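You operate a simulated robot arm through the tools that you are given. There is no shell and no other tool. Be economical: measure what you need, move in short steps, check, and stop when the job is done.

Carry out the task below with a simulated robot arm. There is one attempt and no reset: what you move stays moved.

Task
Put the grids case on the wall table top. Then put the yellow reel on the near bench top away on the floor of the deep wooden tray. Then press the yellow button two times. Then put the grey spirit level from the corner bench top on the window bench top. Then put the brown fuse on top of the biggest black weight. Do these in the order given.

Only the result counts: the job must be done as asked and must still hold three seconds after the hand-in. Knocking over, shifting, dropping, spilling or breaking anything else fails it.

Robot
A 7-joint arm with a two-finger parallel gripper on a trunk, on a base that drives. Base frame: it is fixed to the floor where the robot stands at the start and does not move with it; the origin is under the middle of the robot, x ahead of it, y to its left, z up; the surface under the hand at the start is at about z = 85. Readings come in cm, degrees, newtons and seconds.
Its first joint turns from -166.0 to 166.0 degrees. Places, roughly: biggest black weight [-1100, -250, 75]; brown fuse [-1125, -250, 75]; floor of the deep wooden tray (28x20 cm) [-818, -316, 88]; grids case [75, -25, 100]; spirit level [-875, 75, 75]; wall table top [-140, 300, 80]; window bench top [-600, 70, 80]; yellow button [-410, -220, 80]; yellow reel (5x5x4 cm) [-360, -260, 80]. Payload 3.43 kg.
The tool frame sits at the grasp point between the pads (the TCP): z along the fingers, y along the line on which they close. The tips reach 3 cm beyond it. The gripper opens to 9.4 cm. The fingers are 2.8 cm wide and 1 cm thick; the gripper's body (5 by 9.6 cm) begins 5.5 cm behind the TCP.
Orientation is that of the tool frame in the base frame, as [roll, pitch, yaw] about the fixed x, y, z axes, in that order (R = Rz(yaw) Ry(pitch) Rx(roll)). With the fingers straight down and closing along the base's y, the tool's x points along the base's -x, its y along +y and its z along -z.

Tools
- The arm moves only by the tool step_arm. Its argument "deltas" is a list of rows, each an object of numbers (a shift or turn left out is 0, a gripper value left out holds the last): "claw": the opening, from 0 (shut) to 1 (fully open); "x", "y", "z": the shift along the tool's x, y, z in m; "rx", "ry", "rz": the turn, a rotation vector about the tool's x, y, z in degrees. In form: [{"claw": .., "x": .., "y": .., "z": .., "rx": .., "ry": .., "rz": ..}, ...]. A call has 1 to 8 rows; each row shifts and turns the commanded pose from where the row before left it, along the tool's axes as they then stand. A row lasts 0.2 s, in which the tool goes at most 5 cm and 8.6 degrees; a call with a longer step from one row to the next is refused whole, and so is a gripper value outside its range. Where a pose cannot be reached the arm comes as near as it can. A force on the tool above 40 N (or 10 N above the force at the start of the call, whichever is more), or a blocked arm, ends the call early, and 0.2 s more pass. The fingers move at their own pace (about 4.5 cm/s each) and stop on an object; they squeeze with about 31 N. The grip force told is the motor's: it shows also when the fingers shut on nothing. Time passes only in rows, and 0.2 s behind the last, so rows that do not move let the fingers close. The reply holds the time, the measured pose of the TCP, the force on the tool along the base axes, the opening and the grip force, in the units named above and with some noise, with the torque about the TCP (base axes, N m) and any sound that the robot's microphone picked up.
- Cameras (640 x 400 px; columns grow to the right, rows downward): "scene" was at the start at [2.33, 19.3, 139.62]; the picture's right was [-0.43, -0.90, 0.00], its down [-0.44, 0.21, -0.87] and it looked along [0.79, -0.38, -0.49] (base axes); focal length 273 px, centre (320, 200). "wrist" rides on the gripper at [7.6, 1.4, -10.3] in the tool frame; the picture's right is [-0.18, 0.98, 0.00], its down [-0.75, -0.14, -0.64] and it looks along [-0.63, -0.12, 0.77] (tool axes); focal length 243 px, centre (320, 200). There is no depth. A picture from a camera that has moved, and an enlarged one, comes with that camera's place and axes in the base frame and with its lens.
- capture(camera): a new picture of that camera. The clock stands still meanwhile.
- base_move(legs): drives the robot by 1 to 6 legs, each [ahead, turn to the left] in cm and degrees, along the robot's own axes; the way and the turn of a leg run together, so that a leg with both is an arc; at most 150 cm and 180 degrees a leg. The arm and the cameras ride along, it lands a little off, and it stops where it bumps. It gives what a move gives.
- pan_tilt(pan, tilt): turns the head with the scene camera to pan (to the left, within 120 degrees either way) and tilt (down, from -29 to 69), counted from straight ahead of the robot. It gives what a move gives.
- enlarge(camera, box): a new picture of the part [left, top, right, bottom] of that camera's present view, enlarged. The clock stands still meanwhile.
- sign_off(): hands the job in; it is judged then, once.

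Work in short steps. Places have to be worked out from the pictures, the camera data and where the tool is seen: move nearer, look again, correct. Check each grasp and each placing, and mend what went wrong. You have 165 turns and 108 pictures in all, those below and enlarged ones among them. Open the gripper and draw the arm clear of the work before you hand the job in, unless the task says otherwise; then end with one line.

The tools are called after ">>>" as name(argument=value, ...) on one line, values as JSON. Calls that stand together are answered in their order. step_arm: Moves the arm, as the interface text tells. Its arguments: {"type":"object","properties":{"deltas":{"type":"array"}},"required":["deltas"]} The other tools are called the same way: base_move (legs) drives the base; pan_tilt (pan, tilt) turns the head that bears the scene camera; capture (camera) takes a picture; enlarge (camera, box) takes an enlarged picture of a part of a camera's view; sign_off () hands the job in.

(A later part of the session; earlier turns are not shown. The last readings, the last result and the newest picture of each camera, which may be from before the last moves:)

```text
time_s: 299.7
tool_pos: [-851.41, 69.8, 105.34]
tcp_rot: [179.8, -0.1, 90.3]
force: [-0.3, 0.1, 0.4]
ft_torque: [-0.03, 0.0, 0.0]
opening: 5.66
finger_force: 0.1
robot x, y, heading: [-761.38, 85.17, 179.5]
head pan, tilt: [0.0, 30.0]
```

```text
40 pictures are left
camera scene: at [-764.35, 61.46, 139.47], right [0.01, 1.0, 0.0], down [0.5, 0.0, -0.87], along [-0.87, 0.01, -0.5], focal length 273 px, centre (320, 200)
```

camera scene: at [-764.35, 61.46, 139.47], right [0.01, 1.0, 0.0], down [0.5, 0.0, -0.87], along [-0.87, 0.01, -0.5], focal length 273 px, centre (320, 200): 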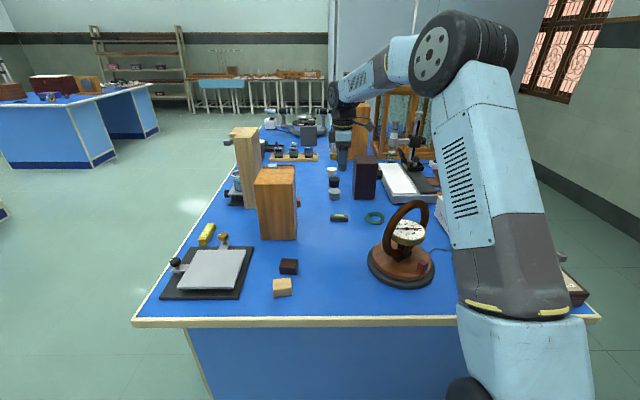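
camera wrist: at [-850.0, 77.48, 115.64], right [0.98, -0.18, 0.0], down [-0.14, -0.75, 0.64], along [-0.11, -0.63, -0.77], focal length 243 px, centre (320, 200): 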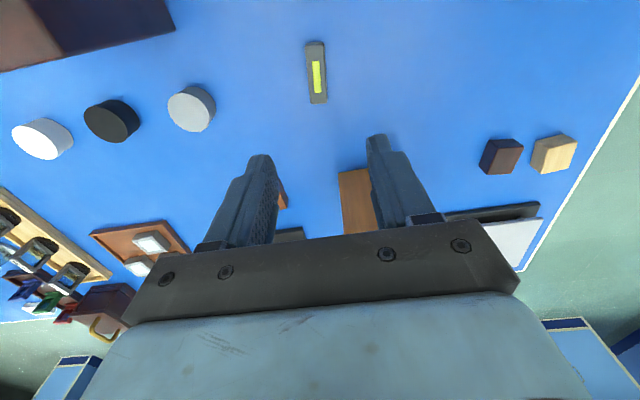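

The level is centred at (-851.5,70.3), turned about 7°. I turn back 7°, shift 0.5 cm and go down in two stages.

>>> step_arm(deltas=[{"x": 0.005}, {"rz": 7}, {"z": 0.05}, {"z": 0.05}, {"z": 0.03}, {}])

>>> capture(camera="wrist")

```text
time_s: 301.1
tool_pos: [-851.46, 70.31, 92.32]
tcp_rot: [179.8, -0.1, 83.2]
force: [-0.4, 0.2, 0.4]
ft_torque: [0.0, 0.0, -0.05]
opening: 5.64
finger_force: 0.1
robot x, y, heading: [-760.94, 85.25, 179.7]
head pan, tilt: [0.0, 30.0]
```

```text
39 pictures are left
camera wrist: at [-849.18, 77.73, 102.76], right [0.95, -0.3, 0.0], down [-0.23, -0.73, 0.64], along [-0.19, -0.61, -0.77], focal length 243 px, centre (320, 200)
```

wrist: 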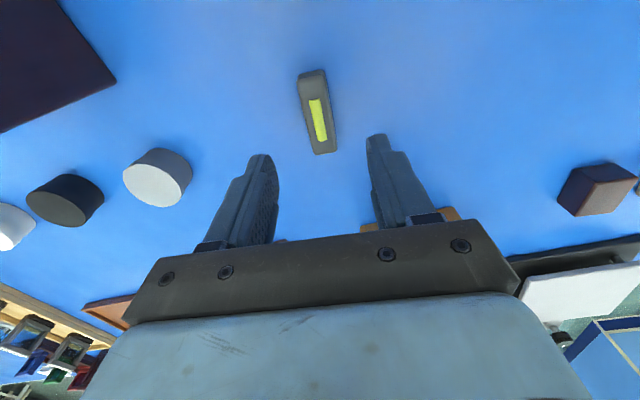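

Alignment is good. I descend to z≈83.3 and close on the level.

>>> step_arm(deltas=[{"z": 0.03}, {"z": 0.03}, {"z": 0.02}, {"z": 0.01}, {}, {"claw": 0}, {}, {}])

>>> step_arm(deltas=[{}, {}, {}, {"z": -0.005}, {"z": -0.005}, {"z": -0.02}, {"z": -0.03}, {}])

>>> capture(camera="wrist")

```text
time_s: 302.9
tool_pos: [-851.46, 70.16, 83.32]
tcp_rot: [179.8, -0.1, 83.1]
force: [0.0, 0.2, 0.4]
ft_torque: [0.0, 0.0, 0.01]
opening: 2.3
finger_force: 31.1
robot x, y, heading: [-761.4, 85.13, 179.6]
head pan, tilt: [0.0, 30.0]
```

```text
time_s: 304.7
tool_pos: [-851.47, 70.22, 89.36]
tcp_rot: [179.8, -0.1, 83.2]
force: [-0.3, 0.2, -1.2]
ft_torque: [0.02, 0.0, 0.01]
opening: 2.29
finger_force: 30.9
robot x, y, heading: [-761.15, 85.15, 179.5]
head pan, tilt: [0.0, 30.0]
```

```text
38 pictures are left
camera wrist: at [-849.21, 77.71, 99.77], right [0.95, -0.3, 0.0], down [-0.23, -0.73, 0.64], along [-0.19, -0.61, -0.77], focal length 243 px, centre (320, 200)
```

wrist: 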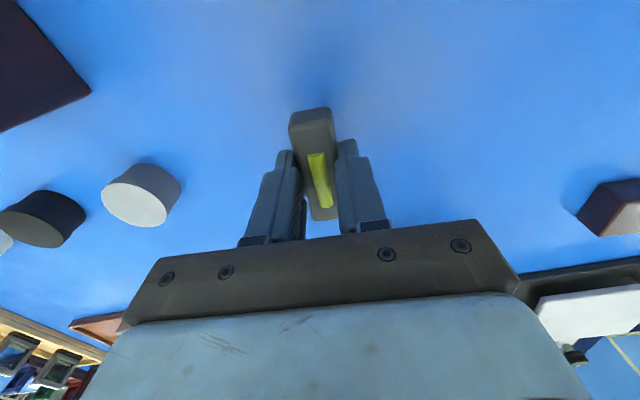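

The grey level is held. I lift, draw the arm in, and turn toward the window bench.

>>> step_arm(deltas=[{"z": -0.05}, {"z": -0.05}, {"z": -0.05}, {"z": -0.05}, {"z": -0.05}, {"z": -0.04}, {}])

>>> step_arm(deltas=[{"y": 0.04}, {"y": 0.04}, {"y": 0.04}, {"y": 0.04}, {"y": 0.04}, {"y": 0.04}, {"y": 0.03}])

>>> base_move(legs=[[0, -45]])

>>> base_move(legs=[[0, -45]])

>>> pan_tilt(pan=-80, tilt=25)

>>> capture(camera="scene")

```text
time_s: 306.3
tool_pos: [-851.62, 70.1, 118.43]
tcp_rot: [179.8, -0.1, 83.2]
force: [0.3, 0.3, -0.8]
ft_torque: [0.03, 0.01, 0.01]
opening: 2.32
finger_force: 30.7
robot x, y, heading: [-761.13, 85.21, 179.6]
head pan, tilt: [0.0, 30.0]
```

```text
time_s: 307.9
tool_pos: [-824.72, 66.94, 118.44]
tcp_rot: [179.8, -0.1, 83.2]
force: [-1.3, -0.9, -1.7]
ft_torque: [0.02, -0.03, 0.0]
opening: 2.31
finger_force: 30.9
robot x, y, heading: [-761.06, 85.22, 179.3]
head pan, tilt: [0.0, 30.0]
```

```text
time_s: 310.6
tool_pos: [-819.1, 116.81, 118.43]
tcp_rot: [179.8, 0.0, 38.7]
force: [0.1, -0.3, -1.0]
ft_torque: [-0.01, -0.01, 0.03]
opening: 2.31
finger_force: 30.9
robot x, y, heading: [-764.73, 81.57, 135.0]
head pan, tilt: [0.0, 30.0]
```

```text
time_s: 313.3
tool_pos: [-778.09, 145.43, 118.47]
tcp_rot: [179.8, -0.1, -6.7]
force: [0.3, -0.1, -1.1]
ft_torque: [0.0, 0.0, 0.03]
opening: 2.31
finger_force: 30.7
robot x, y, heading: [-769.8, 81.69, 90.5]
head pan, tilt: [0.0, 30.0]
```

```text
time_s: 314.8
tool_pos: [-778.16, 145.14, 118.59]
tcp_rot: [179.8, -0.1, -6.6]
force: [-0.4, 0.2, 0.2]
ft_torque: [-0.04, -0.02, 0.02]
opening: 2.28
finger_force: 31.2
robot x, y, heading: [-769.65, 81.78, 90.6]
head pan, tilt: [-80.0, 25.0]
```

```text
37 pictures are left
camera scene: at [-784.17, 77.05, 140.27], right [0.18, -0.98, 0.0], down [-0.42, -0.08, -0.91], along [0.89, 0.16, -0.42], focal length 273 px, centre (320, 200)
```

scene: 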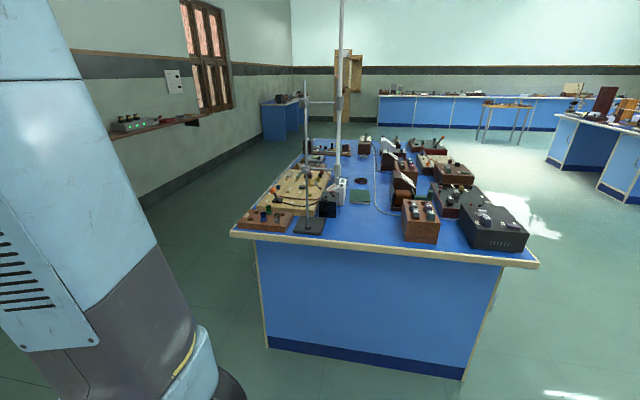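

>>> enlarge(camera="scene", box=[250, 140, 450, 265])

```text
3.20 times, centred on (350, 202) of scene
camera zoom: at [-784.17, 77.05, 140.27], right [0.18, -0.98, 0.0], down [-0.42, -0.08, -0.91], along [0.89, 0.16, -0.42], focal length 873 px, centre (224, 192)
```

zoom: 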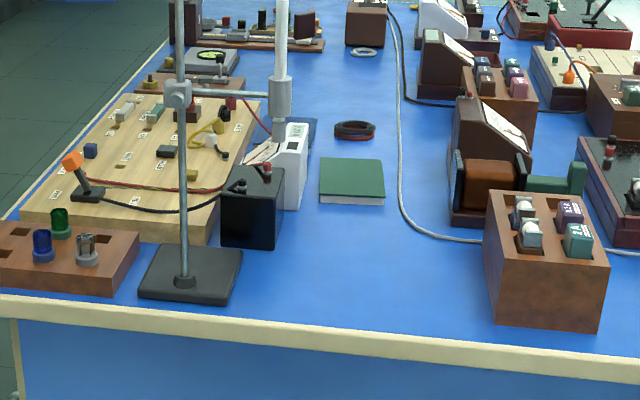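

The west end of the window bench has clear top near (-687,73), between the retort stand and the brown box. I turn to face it.

>>> base_move(legs=[[0, -45]])

>>> base_move(legs=[[0, -45]])

>>> pan_tilt(pan=0, tilt=30)

>>> capture(camera="scene")

>>> capture(camera="wrist")

```text
time_s: 317.1
tool_pos: [-747.6, 129.67, 120.86]
tcp_rot: [-177.5, 0.2, -40.3]
force: [3.2, 2.1, -2.0]
ft_torque: [-0.13, 0.24, 0.0]
opening: 2.3
finger_force: 31.0
robot x, y, heading: [-773.78, 77.68, 65.9]
head pan, tilt: [-80.0, 25.0]
stopped in leg 1: the robot was blocked; the commanded pose is now the measured one
```

```text
time_s: 317.8
tool_pos: [-749.08, 127.23, 121.82]
tcp_rot: [-176.1, 0.4, -40.0]
force: [0.3, 0.4, -0.5]
ft_torque: [-0.06, 0.07, 0.02]
opening: 2.29
finger_force: 31.1
robot x, y, heading: [-773.39, 77.8, 66.7]
head pan, tilt: [-80.0, 25.0]
stopped in leg 1: the robot was blocked; the commanded pose is now the measured one
```

```text
time_s: 319.3
tool_pos: [-748.93, 127.57, 121.78]
tcp_rot: [-176.4, 0.3, -40.0]
force: [-0.2, -0.2, -0.5]
ft_torque: [0.0, -0.01, 0.02]
opening: 2.28
finger_force: 31.5
robot x, y, heading: [-773.1, 77.7, 66.7]
head pan, tilt: [0.0, 30.0]
```

```text
35 pictures are left
camera scene: at [-793.14, 90.83, 139.52], right [0.92, -0.4, 0.0], down [-0.2, -0.47, -0.86], along [0.34, 0.79, -0.51], focal length 273 px, centre (320, 200)
```

scene: 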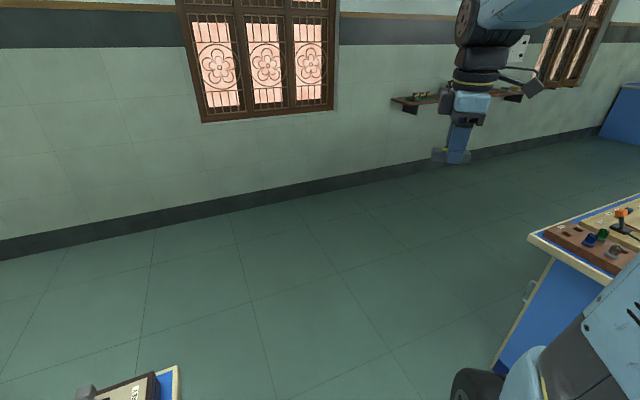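

```text
34 pictures are left
camera wrist: at [-744.32, 121.15, 131.98], right [-0.77, -0.63, -0.06], down [-0.51, 0.56, 0.65], along [-0.38, 0.54, -0.75], focal length 243 px, centre (320, 200)
```

wrist: 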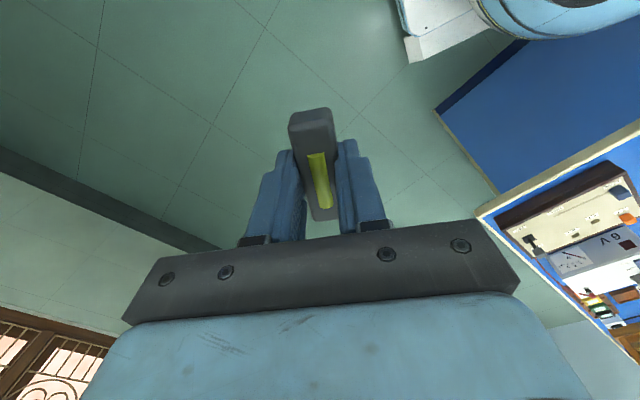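

This time the arm was pushed a little, so there is a real contact. I look right and left for its cause before moving on.

>>> pan_tilt(pan=-60, tilt=25)

>>> capture(camera="scene")

>>> pan_tilt(pan=110, tilt=45)

>>> capture(camera="scene")

```text
time_s: 320.6
tool_pos: [-748.88, 127.44, 121.78]
tcp_rot: [-176.4, 0.3, -40.2]
force: [0.1, 0.3, -0.5]
ft_torque: [-0.01, 0.01, -0.03]
opening: 2.3
finger_force: 31.6
robot x, y, heading: [-773.23, 77.89, 66.7]
head pan, tilt: [-60.0, 25.0]
```

```text
33 pictures are left
camera scene: at [-787.55, 83.6, 140.35], right [0.12, -0.99, 0.01], down [-0.42, -0.06, -0.9], along [0.9, 0.1, -0.43], focal length 273 px, centre (320, 200)
```

scene: 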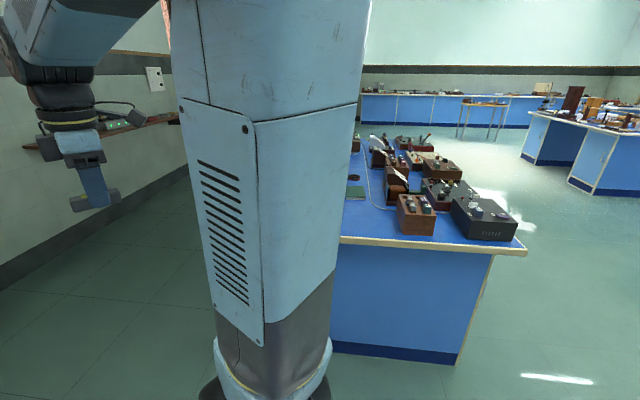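

```text
time_s: 323.2
tool_pos: [-748.83, 127.44, 121.78]
tcp_rot: [-176.4, 0.3, -40.2]
force: [0.3, 0.4, -0.6]
ft_torque: [0.04, 0.0, -0.01]
opening: 2.3
finger_force: 30.9
robot x, y, heading: [-773.82, 77.67, 66.5]
head pan, tilt: [110.0, 45.0]
```

```text
32 pictures are left
camera scene: at [-804.83, 82.96, 137.37], right [0.06, 1.0, -0.01], down [0.7, -0.05, -0.71], along [-0.71, 0.04, -0.7], focal length 273 px, centre (320, 200)
```

scene: 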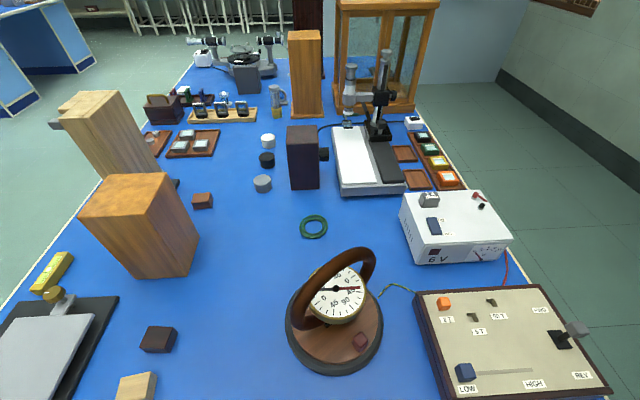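

The base's rear seems to have touched the corner bench end; nothing on it moved. I drive ahead a little, away from it, and then turn on.

>>> base_move(legs=[[14, 0]])

>>> base_move(legs=[[0, -40]])

```text
time_s: 324.5
tool_pos: [-743.25, 140.5, 121.78]
tcp_rot: [-176.4, 0.3, -40.0]
force: [-0.1, 0.9, -0.4]
ft_torque: [0.0, -0.01, 0.0]
opening: 2.3
finger_force: 31.4
robot x, y, heading: [-767.76, 90.86, 66.7]
head pan, tilt: [110.0, 45.0]
```

```text
time_s: 326.3
tool_pos: [-730.79, 124.2, 123.65]
tcp_rot: [-174.4, 0.9, -61.3]
force: [3.0, 4.1, -2.7]
ft_torque: [-0.22, 0.23, 0.04]
opening: 2.3
finger_force: 31.4
robot x, y, heading: [-769.89, 90.71, 49.5]
head pan, tilt: [110.0, 45.0]
stopped in leg 1: the robot was blocked; the commanded pose is now the measured one
```

Blocked again at 49°. I look straight down on both sides of the base to see what it touches.

>>> pan_tilt(pan=115, tilt=69)

>>> capture(camera="scene")

>>> pan_tilt(pan=-80, tilt=60)

>>> capture(camera="scene")

```text
time_s: 327.2
tool_pos: [-730.8, 124.25, 123.68]
tcp_rot: [-174.5, 0.9, -61.3]
force: [-0.3, -0.7, -0.5]
ft_torque: [0.03, 0.02, -0.01]
opening: 2.3
finger_force: 30.8
robot x, y, heading: [-769.85, 90.79, 49.4]
head pan, tilt: [115.0, 68.8]
```

```text
31 pictures are left
camera scene: at [-795.61, 104.27, 134.65], right [0.27, 0.96, -0.01], down [0.89, -0.25, -0.37], along [-0.36, 0.09, -0.93], focal length 273 px, centre (320, 200)
```

scene: 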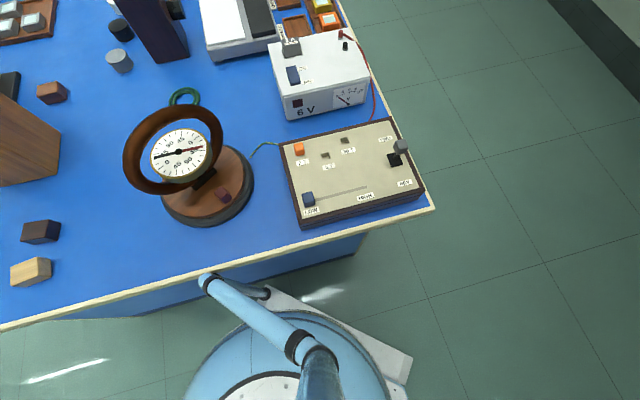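

```text
time_s: 330.1
tool_pos: [-730.8, 124.15, 123.71]
tcp_rot: [-174.3, 1.0, -61.3]
force: [0.1, 0.3, -0.3]
ft_torque: [0.0, -0.01, -0.01]
opening: 2.28
finger_force: 31.2
robot x, y, heading: [-770.27, 90.64, 49.5]
head pan, tilt: [-80.0, 60.0]
```

```text
30 pictures are left
camera scene: at [-784.42, 99.36, 135.54], right [-0.51, -0.86, 0.02], down [-0.75, 0.43, -0.5], along [0.42, -0.27, -0.87], focal length 273 px, centre (320, 200)
```

scene: 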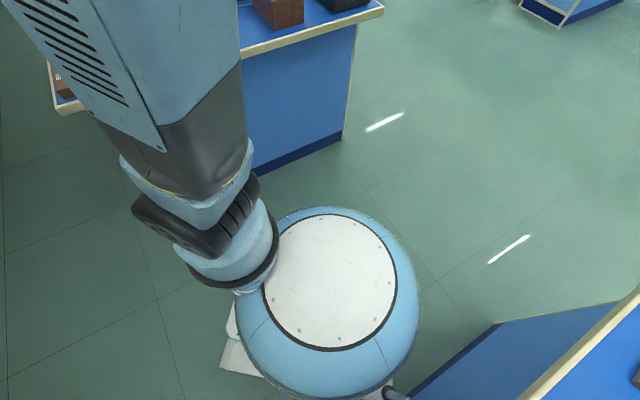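

The head's mast at the rear left touches the corner bench edge. I drive 8 cm ahead and turn on, watching the arm against the retort stand.

>>> base_move(legs=[[8, 0], [0, -45]])

>>> pan_tilt(pan=0, tilt=35)

>>> capture(camera="scene")

```text
time_s: 333.5
tool_pos: [-713.29, 92.62, 123.64]
tcp_rot: [-174.4, 0.8, -106.4]
force: [1.0, 0.3, -1.5]
ft_torque: [0.0, -0.04, -0.02]
opening: 2.27
finger_force: 31.6
robot x, y, heading: [-764.82, 100.99, 4.8]
head pan, tilt: [-80.0, 60.0]
```

```text
time_s: 335.0
tool_pos: [-713.46, 92.66, 123.75]
tcp_rot: [-174.4, 0.8, -106.3]
force: [-0.9, -0.5, -0.9]
ft_torque: [-0.04, -0.01, -0.02]
opening: 2.3
finger_force: 31.3
robot x, y, heading: [-765.11, 101.04, 4.7]
head pan, tilt: [0.0, 35.0]
```

```text
29 pictures are left
camera scene: at [-764.11, 124.5, 138.69], right [0.08, -1.0, 0.0], down [-0.57, -0.05, -0.82], along [0.82, 0.07, -0.57], focal length 273 px, centre (320, 200)
```

scene: 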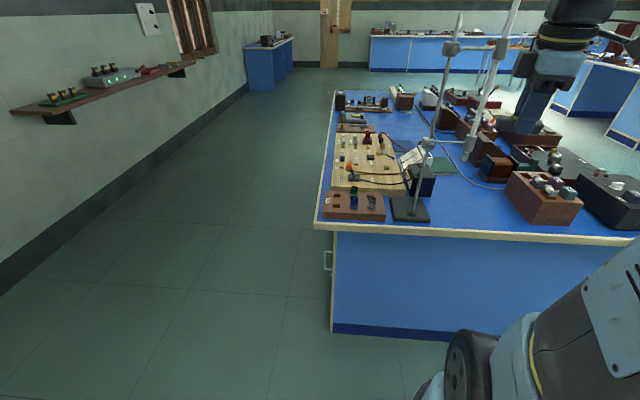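

The tube hangs at about (-688,88) above z≈103, so I will set the level at (-685,73) with the camera side toward me. First I straighten the tool and turn it 74°.

>>> step_arm(deltas=[{"rx": -5.6, "ry": 0.8}, {"rz": 8.2}, {"rz": 8.2}, {"rz": 8.2}, {"rz": 8.2}, {"rz": 8.2}, {"rz": 8.2}, {"rz": 8.2}])

>>> step_arm(deltas=[{"rz": 8.2}, {"rz": 8.1}, {"y": -0.048}, {"y": -0.048}, {"y": -0.048}, {"y": -0.048}, {}])

```text
time_s: 336.8
tool_pos: [-713.41, 92.7, 123.68]
tcp_rot: [-180.0, 0.1, -163.9]
force: [0.5, -0.1, -1.0]
ft_torque: [0.0, -0.01, -0.03]
opening: 2.3
finger_force: 31.3
robot x, y, heading: [-764.86, 101.14, 4.8]
head pan, tilt: [0.0, 35.0]
```

```text
time_s: 338.4
tool_pos: [-713.42, 73.44, 123.64]
tcp_rot: [-179.9, 0.0, 179.9]
force: [1.2, 0.3, -0.4]
ft_torque: [0.03, 0.0, -0.03]
opening: 2.32
finger_force: 31.0
robot x, y, heading: [-764.91, 101.21, 4.7]
head pan, tilt: [0.0, 35.0]
```

The tool is straight and at y=73. I move it out to x≈-685 and check with both cameras.

>>> step_arm(deltas=[{"x": -0.047}, {"x": -0.047}, {"x": -0.047}, {"x": -0.047}, {"x": -0.047}, {"x": -0.047}, {}])

>>> capture(camera="wrist")

>>> capture(camera="scene")

```text
time_s: 340.0
tool_pos: [-685.02, 73.45, 123.72]
tcp_rot: [179.8, 0.0, 179.9]
force: [-0.7, -0.9, -1.3]
ft_torque: [0.01, 0.0, 0.04]
opening: 2.29
finger_force: 30.7
robot x, y, heading: [-765.0, 101.12, 4.8]
head pan, tilt: [0.0, 35.0]
```

```text
28 pictures are left
camera wrist: at [-692.69, 75.02, 134.02], right [0.19, 0.98, 0.0], down [0.75, -0.14, 0.64], along [0.63, -0.12, -0.77], focal length 243 px, centre (320, 200)
```

wrist: 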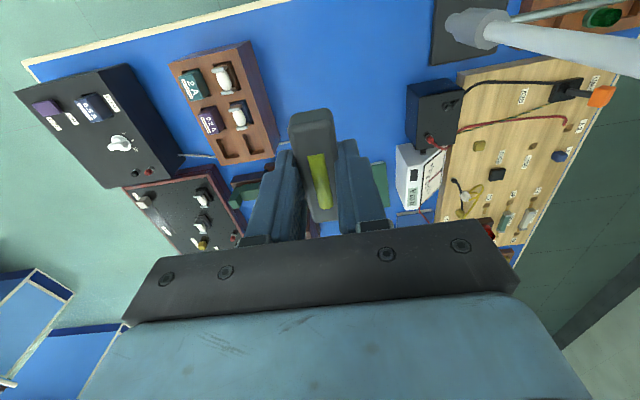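

```text
27 pictures are left
camera scene: at [-764.05, 124.5, 138.69], right [0.08, -1.0, 0.0], down [-0.57, -0.05, -0.82], along [0.82, 0.07, -0.57], focal length 273 px, centre (320, 200)
```

scene: 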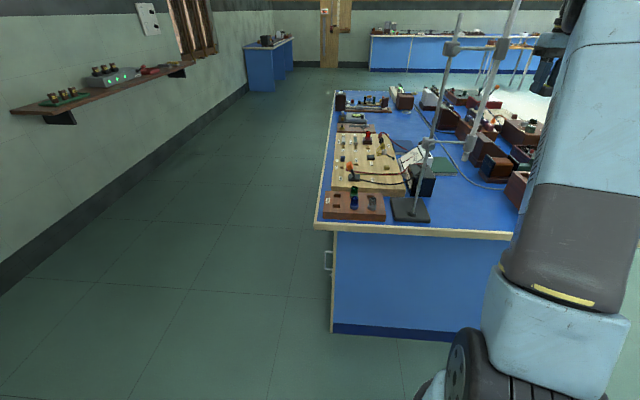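

The landing spot under the tool is clear blue top. I go down in stages.

>>> step_arm(deltas=[{"z": 0.05}, {"z": 0.05}, {"z": 0.05}, {"z": 0.05}, {"z": 0.05}, {"z": 0.05}, {"z": 0.04}, {}])

>>> capture(camera="wrist")

```text
time_s: 341.8
tool_pos: [-685.07, 73.42, 89.45]
tcp_rot: [180.0, -0.2, -180.0]
force: [0.9, -0.7, -0.6]
ft_torque: [0.0, 0.03, 0.0]
opening: 2.3
finger_force: 30.6
robot x, y, heading: [-765.08, 101.12, 4.9]
head pan, tilt: [0.0, 35.0]
```

```text
26 pictures are left
camera wrist: at [-692.74, 74.98, 99.82], right [0.18, 0.98, 0.0], down [0.75, -0.14, 0.64], along [0.63, -0.12, -0.77], focal length 243 px, centre (320, 200)
```

wrist: 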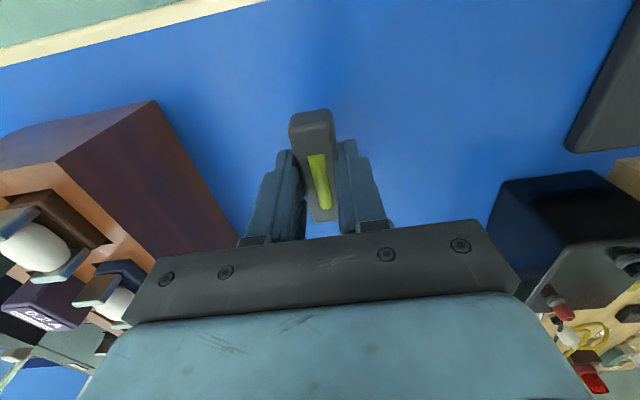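

It stands well clear of the neighbours. I lower in small steps to contact.

>>> step_arm(deltas=[{"z": 0.02}, {"z": 0.02}, {"z": 0.01}, {"z": 0.006}, {"z": 0.003}, {}])

```text
time_s: 343.2
tool_pos: [-685.13, 73.57, 83.73]
tcp_rot: [179.9, -0.1, 180.0]
force: [-0.1, 0.2, 0.3]
ft_torque: [0.01, -0.02, -0.02]
opening: 2.31
finger_force: 31.2
robot x, y, heading: [-765.34, 100.79, 4.8]
head pan, tilt: [0.0, 35.0]
```

>>> step_arm(deltas=[{"z": 0.003}, {"z": 0.002}, {}])

```text
time_s: 344.0
tool_pos: [-685.2, 73.39, 83.35]
tcp_rot: [180.0, 0.1, -180.0]
force: [0.4, 2.1, 11.9]
ft_torque: [0.05, 0.23, -0.02]
opening: 2.28
finger_force: 31.1
robot x, y, heading: [-765.26, 101.06, 4.9]
head pan, tilt: [0.0, 35.0]
```

The level rests on the bench (11.9 N). I open partly, rise, and check.

>>> step_arm(deltas=[{"z": -0.001}, {"claw": 0.5}, {}, {}, {"z": -0.02}, {"z": -0.04}, {"z": -0.05}, {"z": -0.05}])

>>> step_arm(deltas=[{"z": -0.05}, {"z": -0.05}, {"z": -0.05}, {"z": -0.04}, {}])

>>> capture(camera="wrist")

```text
time_s: 345.8
tool_pos: [-685.15, 73.39, 99.36]
tcp_rot: [179.9, -0.1, 180.0]
force: [-0.1, 0.1, -0.9]
ft_torque: [0.0, 0.01, 0.02]
opening: 4.69
finger_force: 0.2
robot x, y, heading: [-765.22, 100.94, 4.7]
head pan, tilt: [0.0, 35.0]
```

```text
time_s: 347.0
tool_pos: [-685.23, 73.41, 118.46]
tcp_rot: [180.0, -0.1, -180.0]
force: [-0.6, -0.3, -0.4]
ft_torque: [-0.01, -0.03, -0.01]
opening: 4.73
finger_force: 0.0
robot x, y, heading: [-764.9, 101.35, 4.5]
head pan, tilt: [0.0, 35.0]
```

```text
25 pictures are left
camera wrist: at [-692.81, 75.08, 128.72], right [0.18, 0.98, 0.0], down [0.75, -0.14, 0.64], along [0.63, -0.12, -0.77], focal length 243 px, centre (320, 200)
```

wrist: 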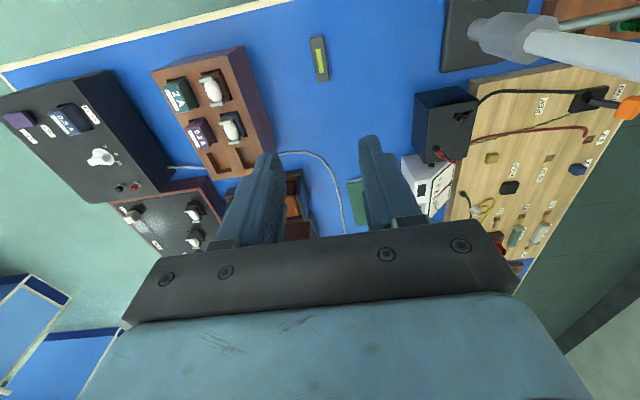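

The grey level lies on the window bench. I draw the arm back and drive out of the gap, then west down the aisle toward the weights.

>>> step_arm(deltas=[{"x": 0.045}, {"x": 0.045}, {"x": 0.045}, {"x": 0.045}, {"x": 0.045}, {"x": 0.045}])

>>> base_move(legs=[[0, -48]])

>>> base_move(legs=[[0, -47], [100, 0], [95, 0]])

>>> base_move(legs=[[0, -45]])

>>> base_move(legs=[[0, -45]])

```text
time_s: 348.4
tool_pos: [-712.18, 73.32, 118.22]
tcp_rot: [-180.0, 0.0, 180.0]
force: [0.2, -0.5, 0.5]
ft_torque: [-0.01, 0.05, -0.01]
opening: 4.72
finger_force: 0.0
robot x, y, heading: [-765.02, 100.95, 4.8]
head pan, tilt: [0.0, 35.0]
```

```text
time_s: 351.2
tool_pos: [-750.72, 43.23, 118.4]
tcp_rot: [179.9, 0.0, 131.7]
force: [-0.5, -0.3, -0.3]
ft_torque: [0.01, -0.03, -0.01]
opening: 4.72
finger_force: 0.2
robot x, y, heading: [-761.48, 104.91, -43.7]
head pan, tilt: [0.0, 35.0]
```

```text
time_s: 363.6
tool_pos: [-801.17, -141.24, 118.41]
tcp_rot: [-179.9, 0.0, 84.7]
force: [0.2, -0.9, 0.1]
ft_torque: [0.0, -0.03, 0.0]
opening: 4.69
finger_force: 0.0
robot x, y, heading: [-763.3, -91.38, -90.4]
head pan, tilt: [0.0, 35.0]
```

```text
time_s: 366.3
tool_pos: [-825.33, -100.38, 118.46]
tcp_rot: [180.0, 0.1, 40.3]
force: [-0.5, 0.5, -0.7]
ft_torque: [-0.03, 0.0, 0.01]
opening: 4.7
finger_force: 0.0
robot x, y, heading: [-760.22, -94.48, -134.8]
head pan, tilt: [0.0, 35.0]
```

```text
time_s: 369.0
tool_pos: [-810.22, -52.37, 118.46]
tcp_rot: [180.0, -0.1, -5.1]
force: [0.0, 0.3, 0.1]
ft_torque: [0.05, 0.01, -0.01]
opening: 4.72
finger_force: 0.1
robot x, y, heading: [-759.76, -99.78, -179.6]
head pan, tilt: [0.0, 35.0]
```

I drive west to x≈-1095 and look at the fourth bench.

>>> base_move(legs=[[150, 0], [120, 0]])

>>> pan_tilt(pan=40, tilt=25)

>>> capture(camera="scene")

```text
time_s: 382.3
tool_pos: [-1080.56, -54.01, 118.51]
tcp_rot: [179.9, 0.1, -5.3]
force: [-0.4, 0.7, 0.4]
ft_torque: [-0.01, 0.02, 0.02]
opening: 4.71
finger_force: 0.0
robot x, y, heading: [-1030.88, -101.77, -180.2]
head pan, tilt: [0.0, 35.0]
```

```text
time_s: 383.4
tool_pos: [-1080.56, -54.05, 118.68]
tcp_rot: [-179.9, 0.0, -5.3]
force: [-0.7, 1.0, -0.2]
ft_torque: [0.0, 0.0, -0.01]
opening: 4.7
finger_force: 0.0
robot x, y, heading: [-1030.52, -101.7, -179.9]
head pan, tilt: [40.0, 25.0]
```

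```text
24 pictures are left
camera scene: at [-1031.67, -131.33, 140.26], right [-0.64, 0.77, 0.0], down [0.32, 0.27, -0.91], along [-0.69, -0.58, -0.42], focal length 273 px, centre (320, 200)
```

scene: 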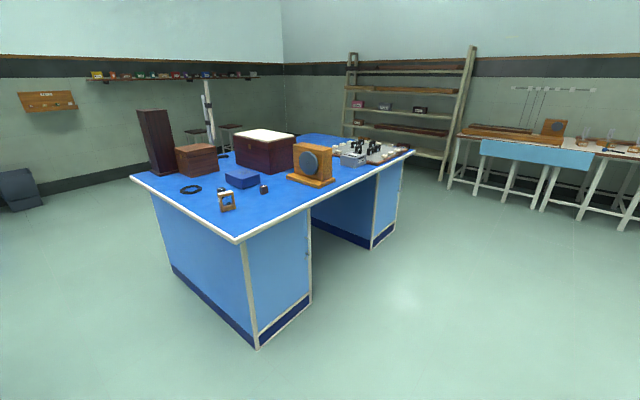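

>>> enlarge(camera="scene", box=[170, 140, 330, 240])

>>> enlarge(camera="scene", box=[310, 120, 430, 195])

```text
4.00 times, centred on (250, 190) of scene
camera zoom: at [-1031.67, -131.33, 140.26], right [-0.64, 0.77, 0.0], down [0.32, 0.27, -0.91], along [-0.69, -0.58, -0.42], focal length 1092 px, centre (600, 240)
```

zoom: 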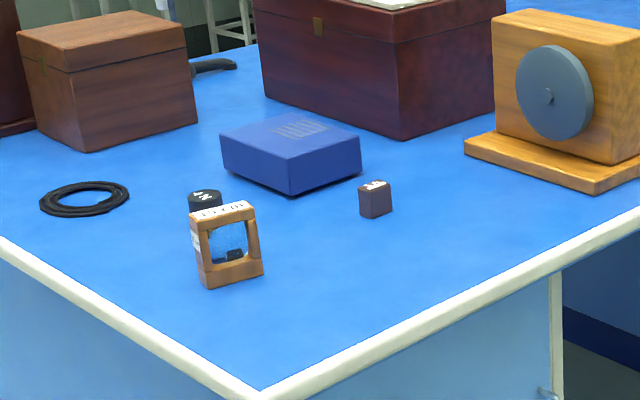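

```text
5.33 times, centred on (370, 158) of scene
camera zoom: at [-1031.67, -131.33, 140.26], right [-0.64, 0.77, 0.0], down [0.32, 0.27, -0.91], along [-0.69, -0.58, -0.42], focal length 1456 px, centre (53, 427)
```

zoom: 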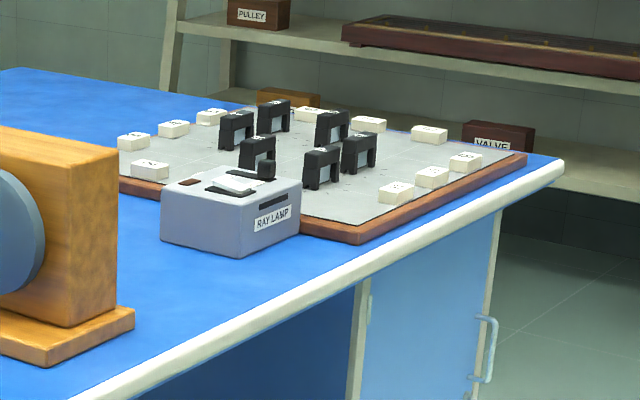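

The brown fuse is near (-1117,-243) and a black weight near (-1103,-264) behind a small wooden frame. I drive on and face the bench for a better view.

>>> base_move(legs=[[64, 0], [0, 45]])

>>> base_move(legs=[[0, 45], [35, 0]])

>>> pan_tilt(pan=0, tilt=40)

>>> capture(camera="scene")

```text
time_s: 389.3
tool_pos: [-1163.48, -103.61, 118.56]
tcp_rot: [180.0, 0.0, 39.8]
force: [0.0, 0.1, 0.4]
ft_torque: [0.02, 0.0, 0.01]
opening: 4.7
finger_force: 0.0
robot x, y, heading: [-1098.02, -98.73, -134.6]
head pan, tilt: [40.0, 25.0]
```

```text
time_s: 393.9
tool_pos: [-1140.45, -183.22, 118.69]
tcp_rot: [179.9, 0.1, 84.8]
force: [0.9, -0.5, 1.6]
ft_torque: [0.0, 0.05, 0.03]
opening: 4.72
finger_force: 0.1
robot x, y, heading: [-1100.88, -133.08, -90.0]
head pan, tilt: [40.0, 25.0]
```

```text
time_s: 395.0
tool_pos: [-1140.49, -183.2, 118.62]
tcp_rot: [-180.0, -0.1, 84.9]
force: [0.1, 1.2, -0.2]
ft_torque: [-0.01, 0.0, 0.04]
opening: 4.72
finger_force: 0.1
robot x, y, heading: [-1101.02, -133.19, -90.0]
head pan, tilt: [0.0, 40.0]
```

```text
21 pictures are left
camera scene: at [-1077.3, -136.07, 137.93], right [-1.0, 0.0, 0.0], down [0.0, 0.64, -0.77], along [0.0, -0.77, -0.64], focal length 273 px, centre (320, 200)
```

scene: 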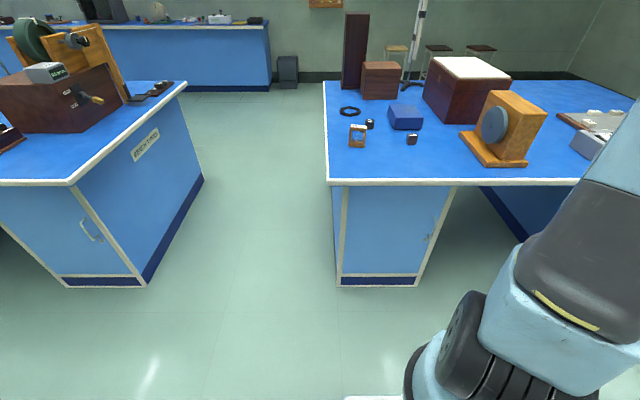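

>>> enlarge(camera="scene", box=[320, 90, 440, 165])

```text
5.33 times, centred on (380, 128) of scene
camera zoom: at [-1077.3, -136.07, 137.93], right [-1.0, 0.0, 0.0], down [0.0, 0.64, -0.77], along [0.0, -0.77, -0.64], focal length 1456 px, centre (0, 587)
```

zoom: 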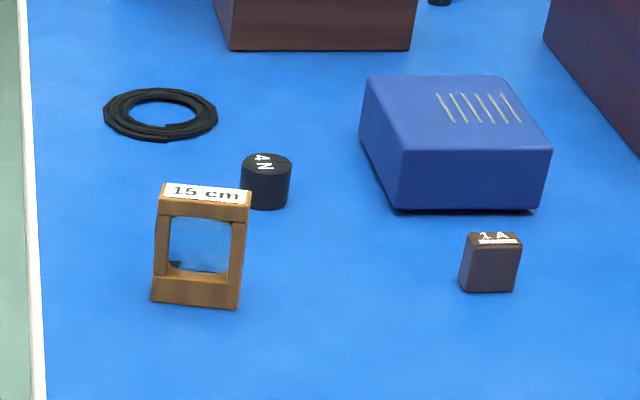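

The black 4 N weight stands at (-1101.4,-260) and the brown 1 A fuse at (-1117.5,-245). I drive 38 cm ahead and turn the tool to close along y.

>>> base_move(legs=[[38, 0]])

>>> step_arm(deltas=[{"claw": 0.6, "rz": -8.5}, {"rz": -8.5}, {"rz": -8.5}, {"rz": -8.5}, {"rz": -8.5}, {"rz": -8.5}, {"rz": -8.5}, {"rz": -8.5}])

>>> step_arm(deltas=[{"rz": -8.5}, {"rz": -8.5}, {"rz": -8.5}, {}])

>>> capture(camera="scene")

```text
time_s: 397.4
tool_pos: [-1140.51, -220.83, 118.76]
tcp_rot: [-180.0, 0.0, 84.8]
force: [-0.6, 0.2, 0.5]
ft_torque: [0.0, 0.0, -0.02]
opening: 4.7
finger_force: 0.1
robot x, y, heading: [-1100.99, -170.6, -90.2]
head pan, tilt: [0.0, 40.0]
```

```text
time_s: 399.2
tool_pos: [-1140.48, -220.85, 118.86]
tcp_rot: [179.9, -0.1, 153.0]
force: [0.1, 0.3, 0.2]
ft_torque: [-0.01, -0.01, 0.01]
opening: 5.65
finger_force: 0.0
robot x, y, heading: [-1100.84, -171.14, -90.2]
head pan, tilt: [0.0, 40.0]
```

```text
time_s: 400.2
tool_pos: [-1140.5, -221.0, 118.76]
tcp_rot: [-179.9, 0.0, 178.4]
force: [-0.1, 0.4, 0.1]
ft_torque: [-0.01, 0.0, 0.02]
opening: 5.6
finger_force: 0.1
robot x, y, heading: [-1100.9, -170.7, -89.9]
head pan, tilt: [0.0, 40.0]
```

```text
19 pictures are left
camera scene: at [-1077.43, -173.74, 137.93], right [-1.0, 0.0, 0.0], down [0.0, 0.64, -0.77], along [0.0, -0.77, -0.64], focal length 273 px, centre (320, 200)
```

scene: 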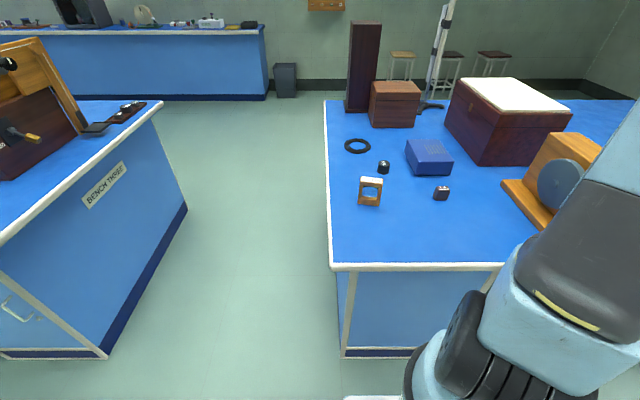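

I move over the fuse and go down to about z=100 for a wrist view.

>>> step_arm(deltas=[{"x": -0.033, "y": -0.0333}, {"x": -0.033, "y": -0.0333}, {"x": -0.033, "y": -0.0333}, {"x": -0.033, "y": -0.0333}, {"x": -0.033, "y": -0.0333}, {"x": -0.033, "y": -0.0333}, {"x": -0.033, "y": -0.0333}])

>>> step_arm(deltas=[{"rz": -1.6}, {"z": 0.05}, {"z": 0.05}, {"z": 0.05}, {"z": 0.03}, {}])

>>> capture(camera="wrist")

```text
time_s: 401.8
tool_pos: [-1118.28, -244.88, 118.83]
tcp_rot: [180.0, 0.0, 178.3]
force: [-0.2, 0.7, 0.5]
ft_torque: [-0.01, -0.04, 0.01]
opening: 5.64
finger_force: 0.1
robot x, y, heading: [-1100.79, -171.12, -90.3]
head pan, tilt: [0.0, 40.0]
```

```text
time_s: 403.2
tool_pos: [-1118.25, -244.9, 100.65]
tcp_rot: [-180.0, 0.0, 180.0]
force: [-0.1, 0.2, 0.1]
ft_torque: [0.01, -0.01, -0.01]
opening: 5.65
finger_force: 0.0
robot x, y, heading: [-1100.89, -171.37, -90.2]
head pan, tilt: [0.0, 40.0]
```

```text
18 pictures are left
camera wrist: at [-1125.73, -243.3, 111.03], right [0.19, 0.98, 0.0], down [0.75, -0.14, 0.64], along [0.63, -0.12, -0.77], focal length 243 px, centre (320, 200)
```

wrist: 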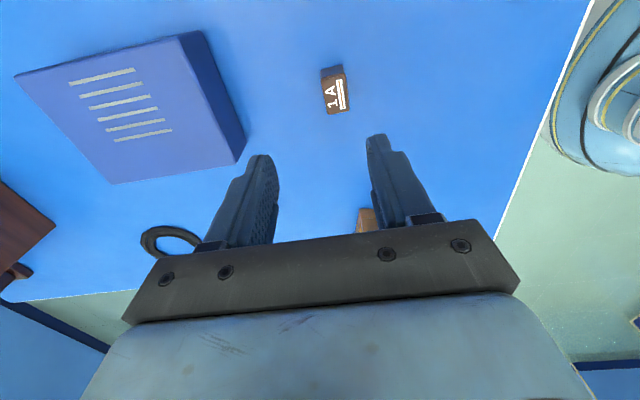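

The fuse centre is (-1117.9,-243.2), lined up along x. I correct by 1.7 cm, descend to z≈84.3 and close.

>>> step_arm(deltas=[{"x": -0.0035, "y": 0.017}, {"z": 0.04}, {"z": 0.04}, {"z": 0.03}, {}])

>>> capture(camera="wrist")

```text
time_s: 404.4
tool_pos: [-1117.66, -243.27, 89.7]
tcp_rot: [-179.9, 0.0, -180.0]
force: [0.1, 0.4, 0.3]
ft_torque: [0.01, 0.0, -0.05]
opening: 5.66
finger_force: 0.0
robot x, y, heading: [-1101.01, -170.98, -90.0]
head pan, tilt: [0.0, 40.0]
```

```text
17 pictures are left
camera wrist: at [-1125.29, -241.63, 100.04], right [0.18, 0.98, 0.0], down [0.75, -0.14, 0.64], along [0.63, -0.12, -0.77], focal length 243 px, centre (320, 200)
```

wrist: 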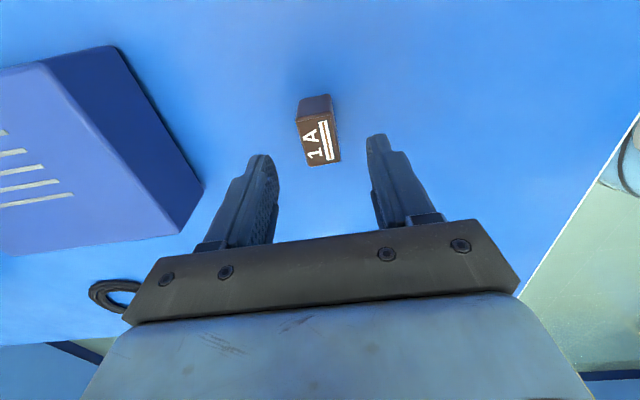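

Centred. I go down 5.4 cm, close, and lift a little to test the grip.

>>> step_arm(deltas=[{"z": 0.03}, {"z": 0.024}, {}, {"claw": 0}, {}, {}, {}, {}])

>>> step_arm(deltas=[{}, {"z": -0.005}, {"z": -0.005}, {"z": -0.02}, {"z": -0.03}, {"z": -0.04}, {}])

>>> capture(camera="wrist")

```text
time_s: 406.2
tool_pos: [-1117.67, -243.2, 84.41]
tcp_rot: [-179.9, 0.0, 179.9]
force: [-0.1, -0.1, 0.2]
ft_torque: [-0.01, 0.02, -0.01]
opening: 2.95
finger_force: 31.0
robot x, y, heading: [-1101.24, -170.59, -90.1]
head pan, tilt: [0.0, 40.0]
```

```text
time_s: 407.8
tool_pos: [-1117.74, -243.17, 94.37]
tcp_rot: [180.0, 0.1, 179.9]
force: [0.9, -0.4, -0.9]
ft_torque: [-0.02, -0.04, 0.01]
opening: 2.96
finger_force: 31.5
robot x, y, heading: [-1100.65, -170.87, -90.3]
head pan, tilt: [0.0, 40.0]
```

```text
16 pictures are left
camera wrist: at [-1125.36, -241.66, 104.76], right [0.18, 0.98, 0.0], down [0.75, -0.14, 0.64], along [0.63, -0.12, -0.77], focal length 243 px, centre (320, 200)
```

wrist: 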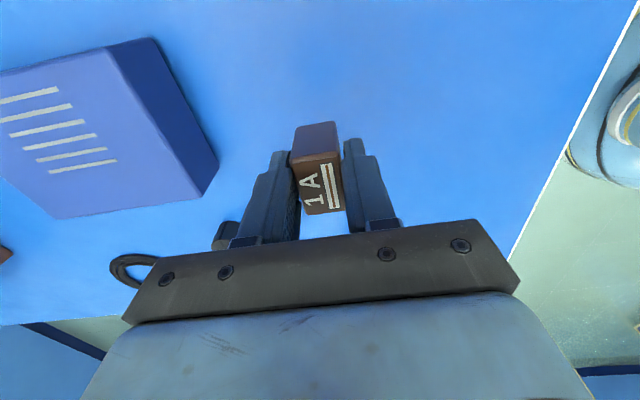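

The fuse is held. I lift it higher and measure the weight precisely in an enlarged scene view.

>>> step_arm(deltas=[{"z": -0.05}, {"z": -0.05}, {}])

>>> enlarge(camera="scene", box=[340, 140, 436, 200])

```text
time_s: 408.6
tool_pos: [-1117.86, -243.23, 104.35]
tcp_rot: [179.9, 0.0, 180.0]
force: [0.0, 0.5, -0.2]
ft_torque: [-0.01, 0.03, -0.03]
opening: 2.97
finger_force: 30.8
robot x, y, heading: [-1100.98, -171.09, -90.3]
head pan, tilt: [0.0, 40.0]
```

```text
6.67 times, centred on (388, 170) of scene
camera zoom: at [-1077.43, -173.77, 137.93], right [-1.0, 0.0, 0.0], down [0.0, 0.64, -0.77], along [0.0, -0.77, -0.64], focal length 1819 px, centre (-133, 400)
```

zoom: 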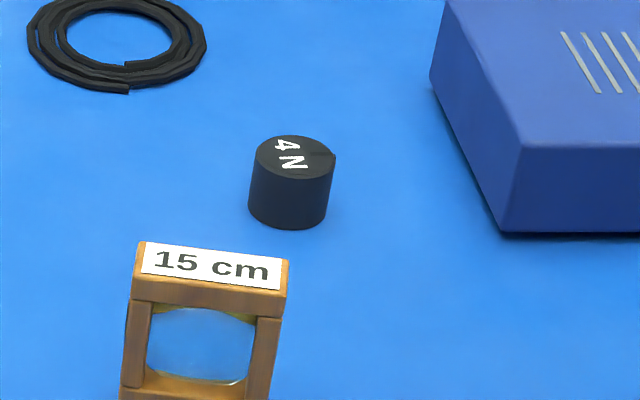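

The weight's top centre is at (-1101.4,-260.8), z≈83.5, 4.4 cm across. I carry the fuse over it and descend part way.

>>> step_arm(deltas=[{"x": -0.0277, "y": -0.0293}, {"x": -0.0277, "y": -0.0293}, {"x": -0.0277, "y": -0.0293}, {"x": -0.0277, "y": -0.0293}, {"x": -0.0277, "y": -0.0293}, {"x": -0.0277, "y": -0.0293}, {}])

>>> step_arm(deltas=[{"z": 0.04}, {"z": 0.04}, {"z": 0.03}, {"z": 0.015}, {}])

>>> enlarge(camera="scene", box=[340, 140, 436, 200])

>>> capture(camera="wrist")

```text
time_s: 410.2
tool_pos: [-1101.09, -260.74, 104.35]
tcp_rot: [180.0, 0.1, 179.9]
force: [-0.6, 0.9, -0.5]
ft_torque: [0.04, 0.01, 0.02]
opening: 2.96
finger_force: 30.9
robot x, y, heading: [-1100.95, -170.65, -90.2]
head pan, tilt: [0.0, 40.0]
```

```text
time_s: 411.4
tool_pos: [-1101.04, -260.85, 91.93]
tcp_rot: [180.0, 0.0, 180.0]
force: [0.1, 1.2, -0.5]
ft_torque: [-0.01, -0.02, -0.01]
opening: 2.96
finger_force: 30.9
robot x, y, heading: [-1100.63, -170.68, -90.2]
head pan, tilt: [0.0, 40.0]
```

```text
6.67 times, centred on (388, 170) of scene
camera zoom: at [-1077.43, -173.79, 137.93], right [-1.0, 0.0, 0.0], down [0.0, 0.64, -0.77], along [0.0, -0.77, -0.64], focal length 1819 px, centre (-133, 400)
```

zoom: 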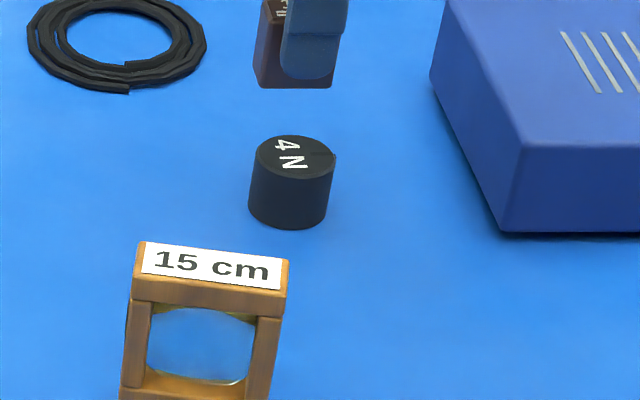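

```text
13 pictures are left
camera wrist: at [-1108.67, -259.21, 102.21], right [0.18, 0.98, 0.0], down [0.75, -0.14, 0.64], along [0.63, -0.12, -0.77], focal length 243 px, centre (320, 200)
```

wrist: 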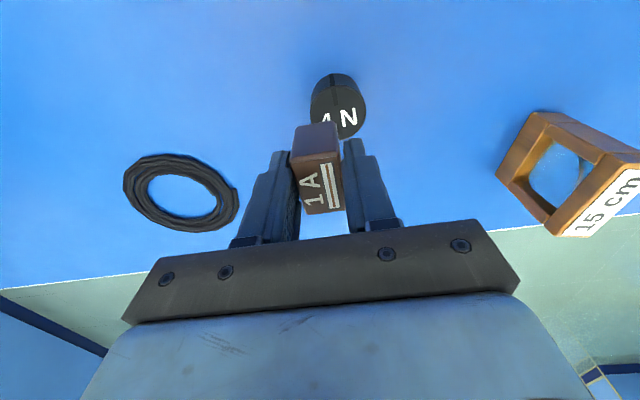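

Compared in the same views, the fuse is about 1.5 cm too far back and 0.5 cm east of the weight's centre. I shift it and look again from both cameras.

>>> step_arm(deltas=[{"x": 0.005, "y": 0.015}, {"z": 0.01}, {"z": 0.005}, {}])

>>> enlarge(camera="scene", box=[356, 145, 420, 185])

>>> enlarge(camera="wrist", box=[240, 40, 400, 140])

```text
time_s: 412.4
tool_pos: [-1101.52, -259.22, 90.43]
tcp_rot: [-180.0, 0.0, 179.9]
force: [0.1, 0.1, 0.5]
ft_torque: [0.04, 0.0, -0.03]
opening: 2.96
finger_force: 31.1
robot x, y, heading: [-1100.93, -170.41, -90.0]
head pan, tilt: [0.0, 40.0]
```

```text
10.00 times, centred on (388, 165) of scene
camera zoom: at [-1077.43, -173.79, 137.93], right [-1.0, 0.0, 0.0], down [0.0, 0.64, -0.77], along [0.0, -0.77, -0.64], focal length 2729 px, centre (-360, 550)
```

zoom: 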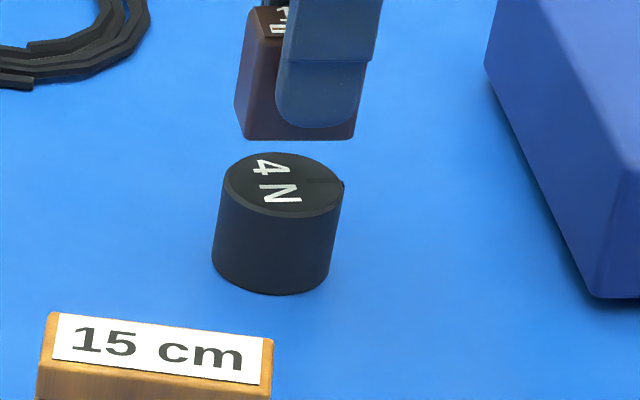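

```text
4.00 times, centred on (320, 90) of wrist
camera zoom: at [-1109.17, -257.7, 100.71], right [0.18, 0.98, 0.0], down [0.75, -0.14, 0.64], along [0.63, -0.12, -0.77], focal length 970 px, centre (320, 640)
```

zoom: 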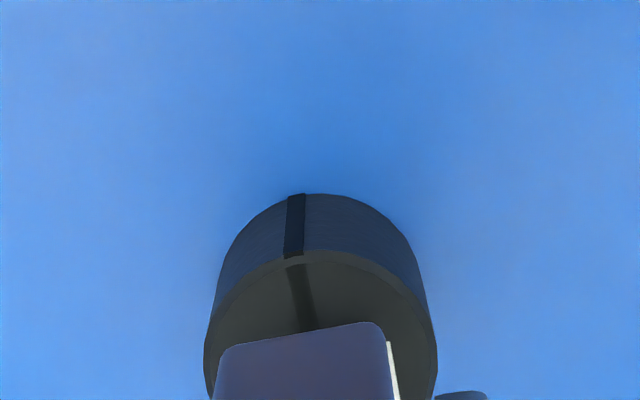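

Both views now agree that the fuse is over the weight within 2–3 mm. I lower it slowly to contact.

>>> step_arm(deltas=[{"x": 0.002, "z": 0.006}, {"z": 0.005}, {"z": 0.004}, {}])

>>> step_arm(deltas=[{"z": 0.003}, {"z": 0.002}, {}])

```text
time_s: 413.4
tool_pos: [-1101.69, -259.4, 88.88]
tcp_rot: [-180.0, 0.1, 179.9]
force: [-1.1, -0.8, 0.0]
ft_torque: [0.01, -0.01, -0.01]
opening: 2.95
finger_force: 30.9
robot x, y, heading: [-1101.22, -171.07, -90.0]
head pan, tilt: [0.0, 40.0]
```

```text
time_s: 414.2
tool_pos: [-1101.67, -259.34, 88.43]
tcp_rot: [-180.0, 0.0, 179.9]
force: [-0.8, -0.3, 0.4]
ft_torque: [0.03, -0.03, 0.02]
opening: 2.98
finger_force: 31.0
robot x, y, heading: [-1101.03, -170.92, -90.1]
head pan, tilt: [0.0, 40.0]
```

>>> step_arm(deltas=[{"z": 0.002}, {"z": 0.002}, {}])

>>> enlarge(camera="scene", box=[356, 145, 420, 185])

```text
time_s: 415.0
tool_pos: [-1101.84, -259.24, 87.97]
tcp_rot: [-179.9, 0.0, 179.8]
force: [-0.3, -0.2, 0.1]
ft_torque: [0.0, -0.01, 0.01]
opening: 2.93
finger_force: 31.0
robot x, y, heading: [-1101.08, -170.88, -90.4]
head pan, tilt: [0.0, 40.0]
```

```text
10.00 times, centred on (388, 165) of scene
camera zoom: at [-1077.43, -173.79, 137.93], right [-1.0, 0.0, 0.0], down [0.0, 0.64, -0.77], along [0.0, -0.77, -0.64], focal length 2729 px, centre (-360, 550)
```

zoom: 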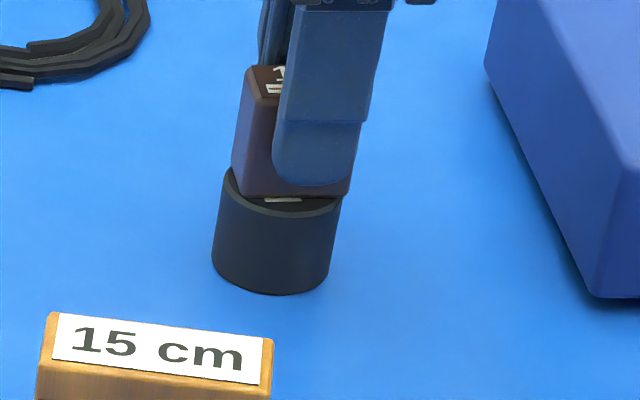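

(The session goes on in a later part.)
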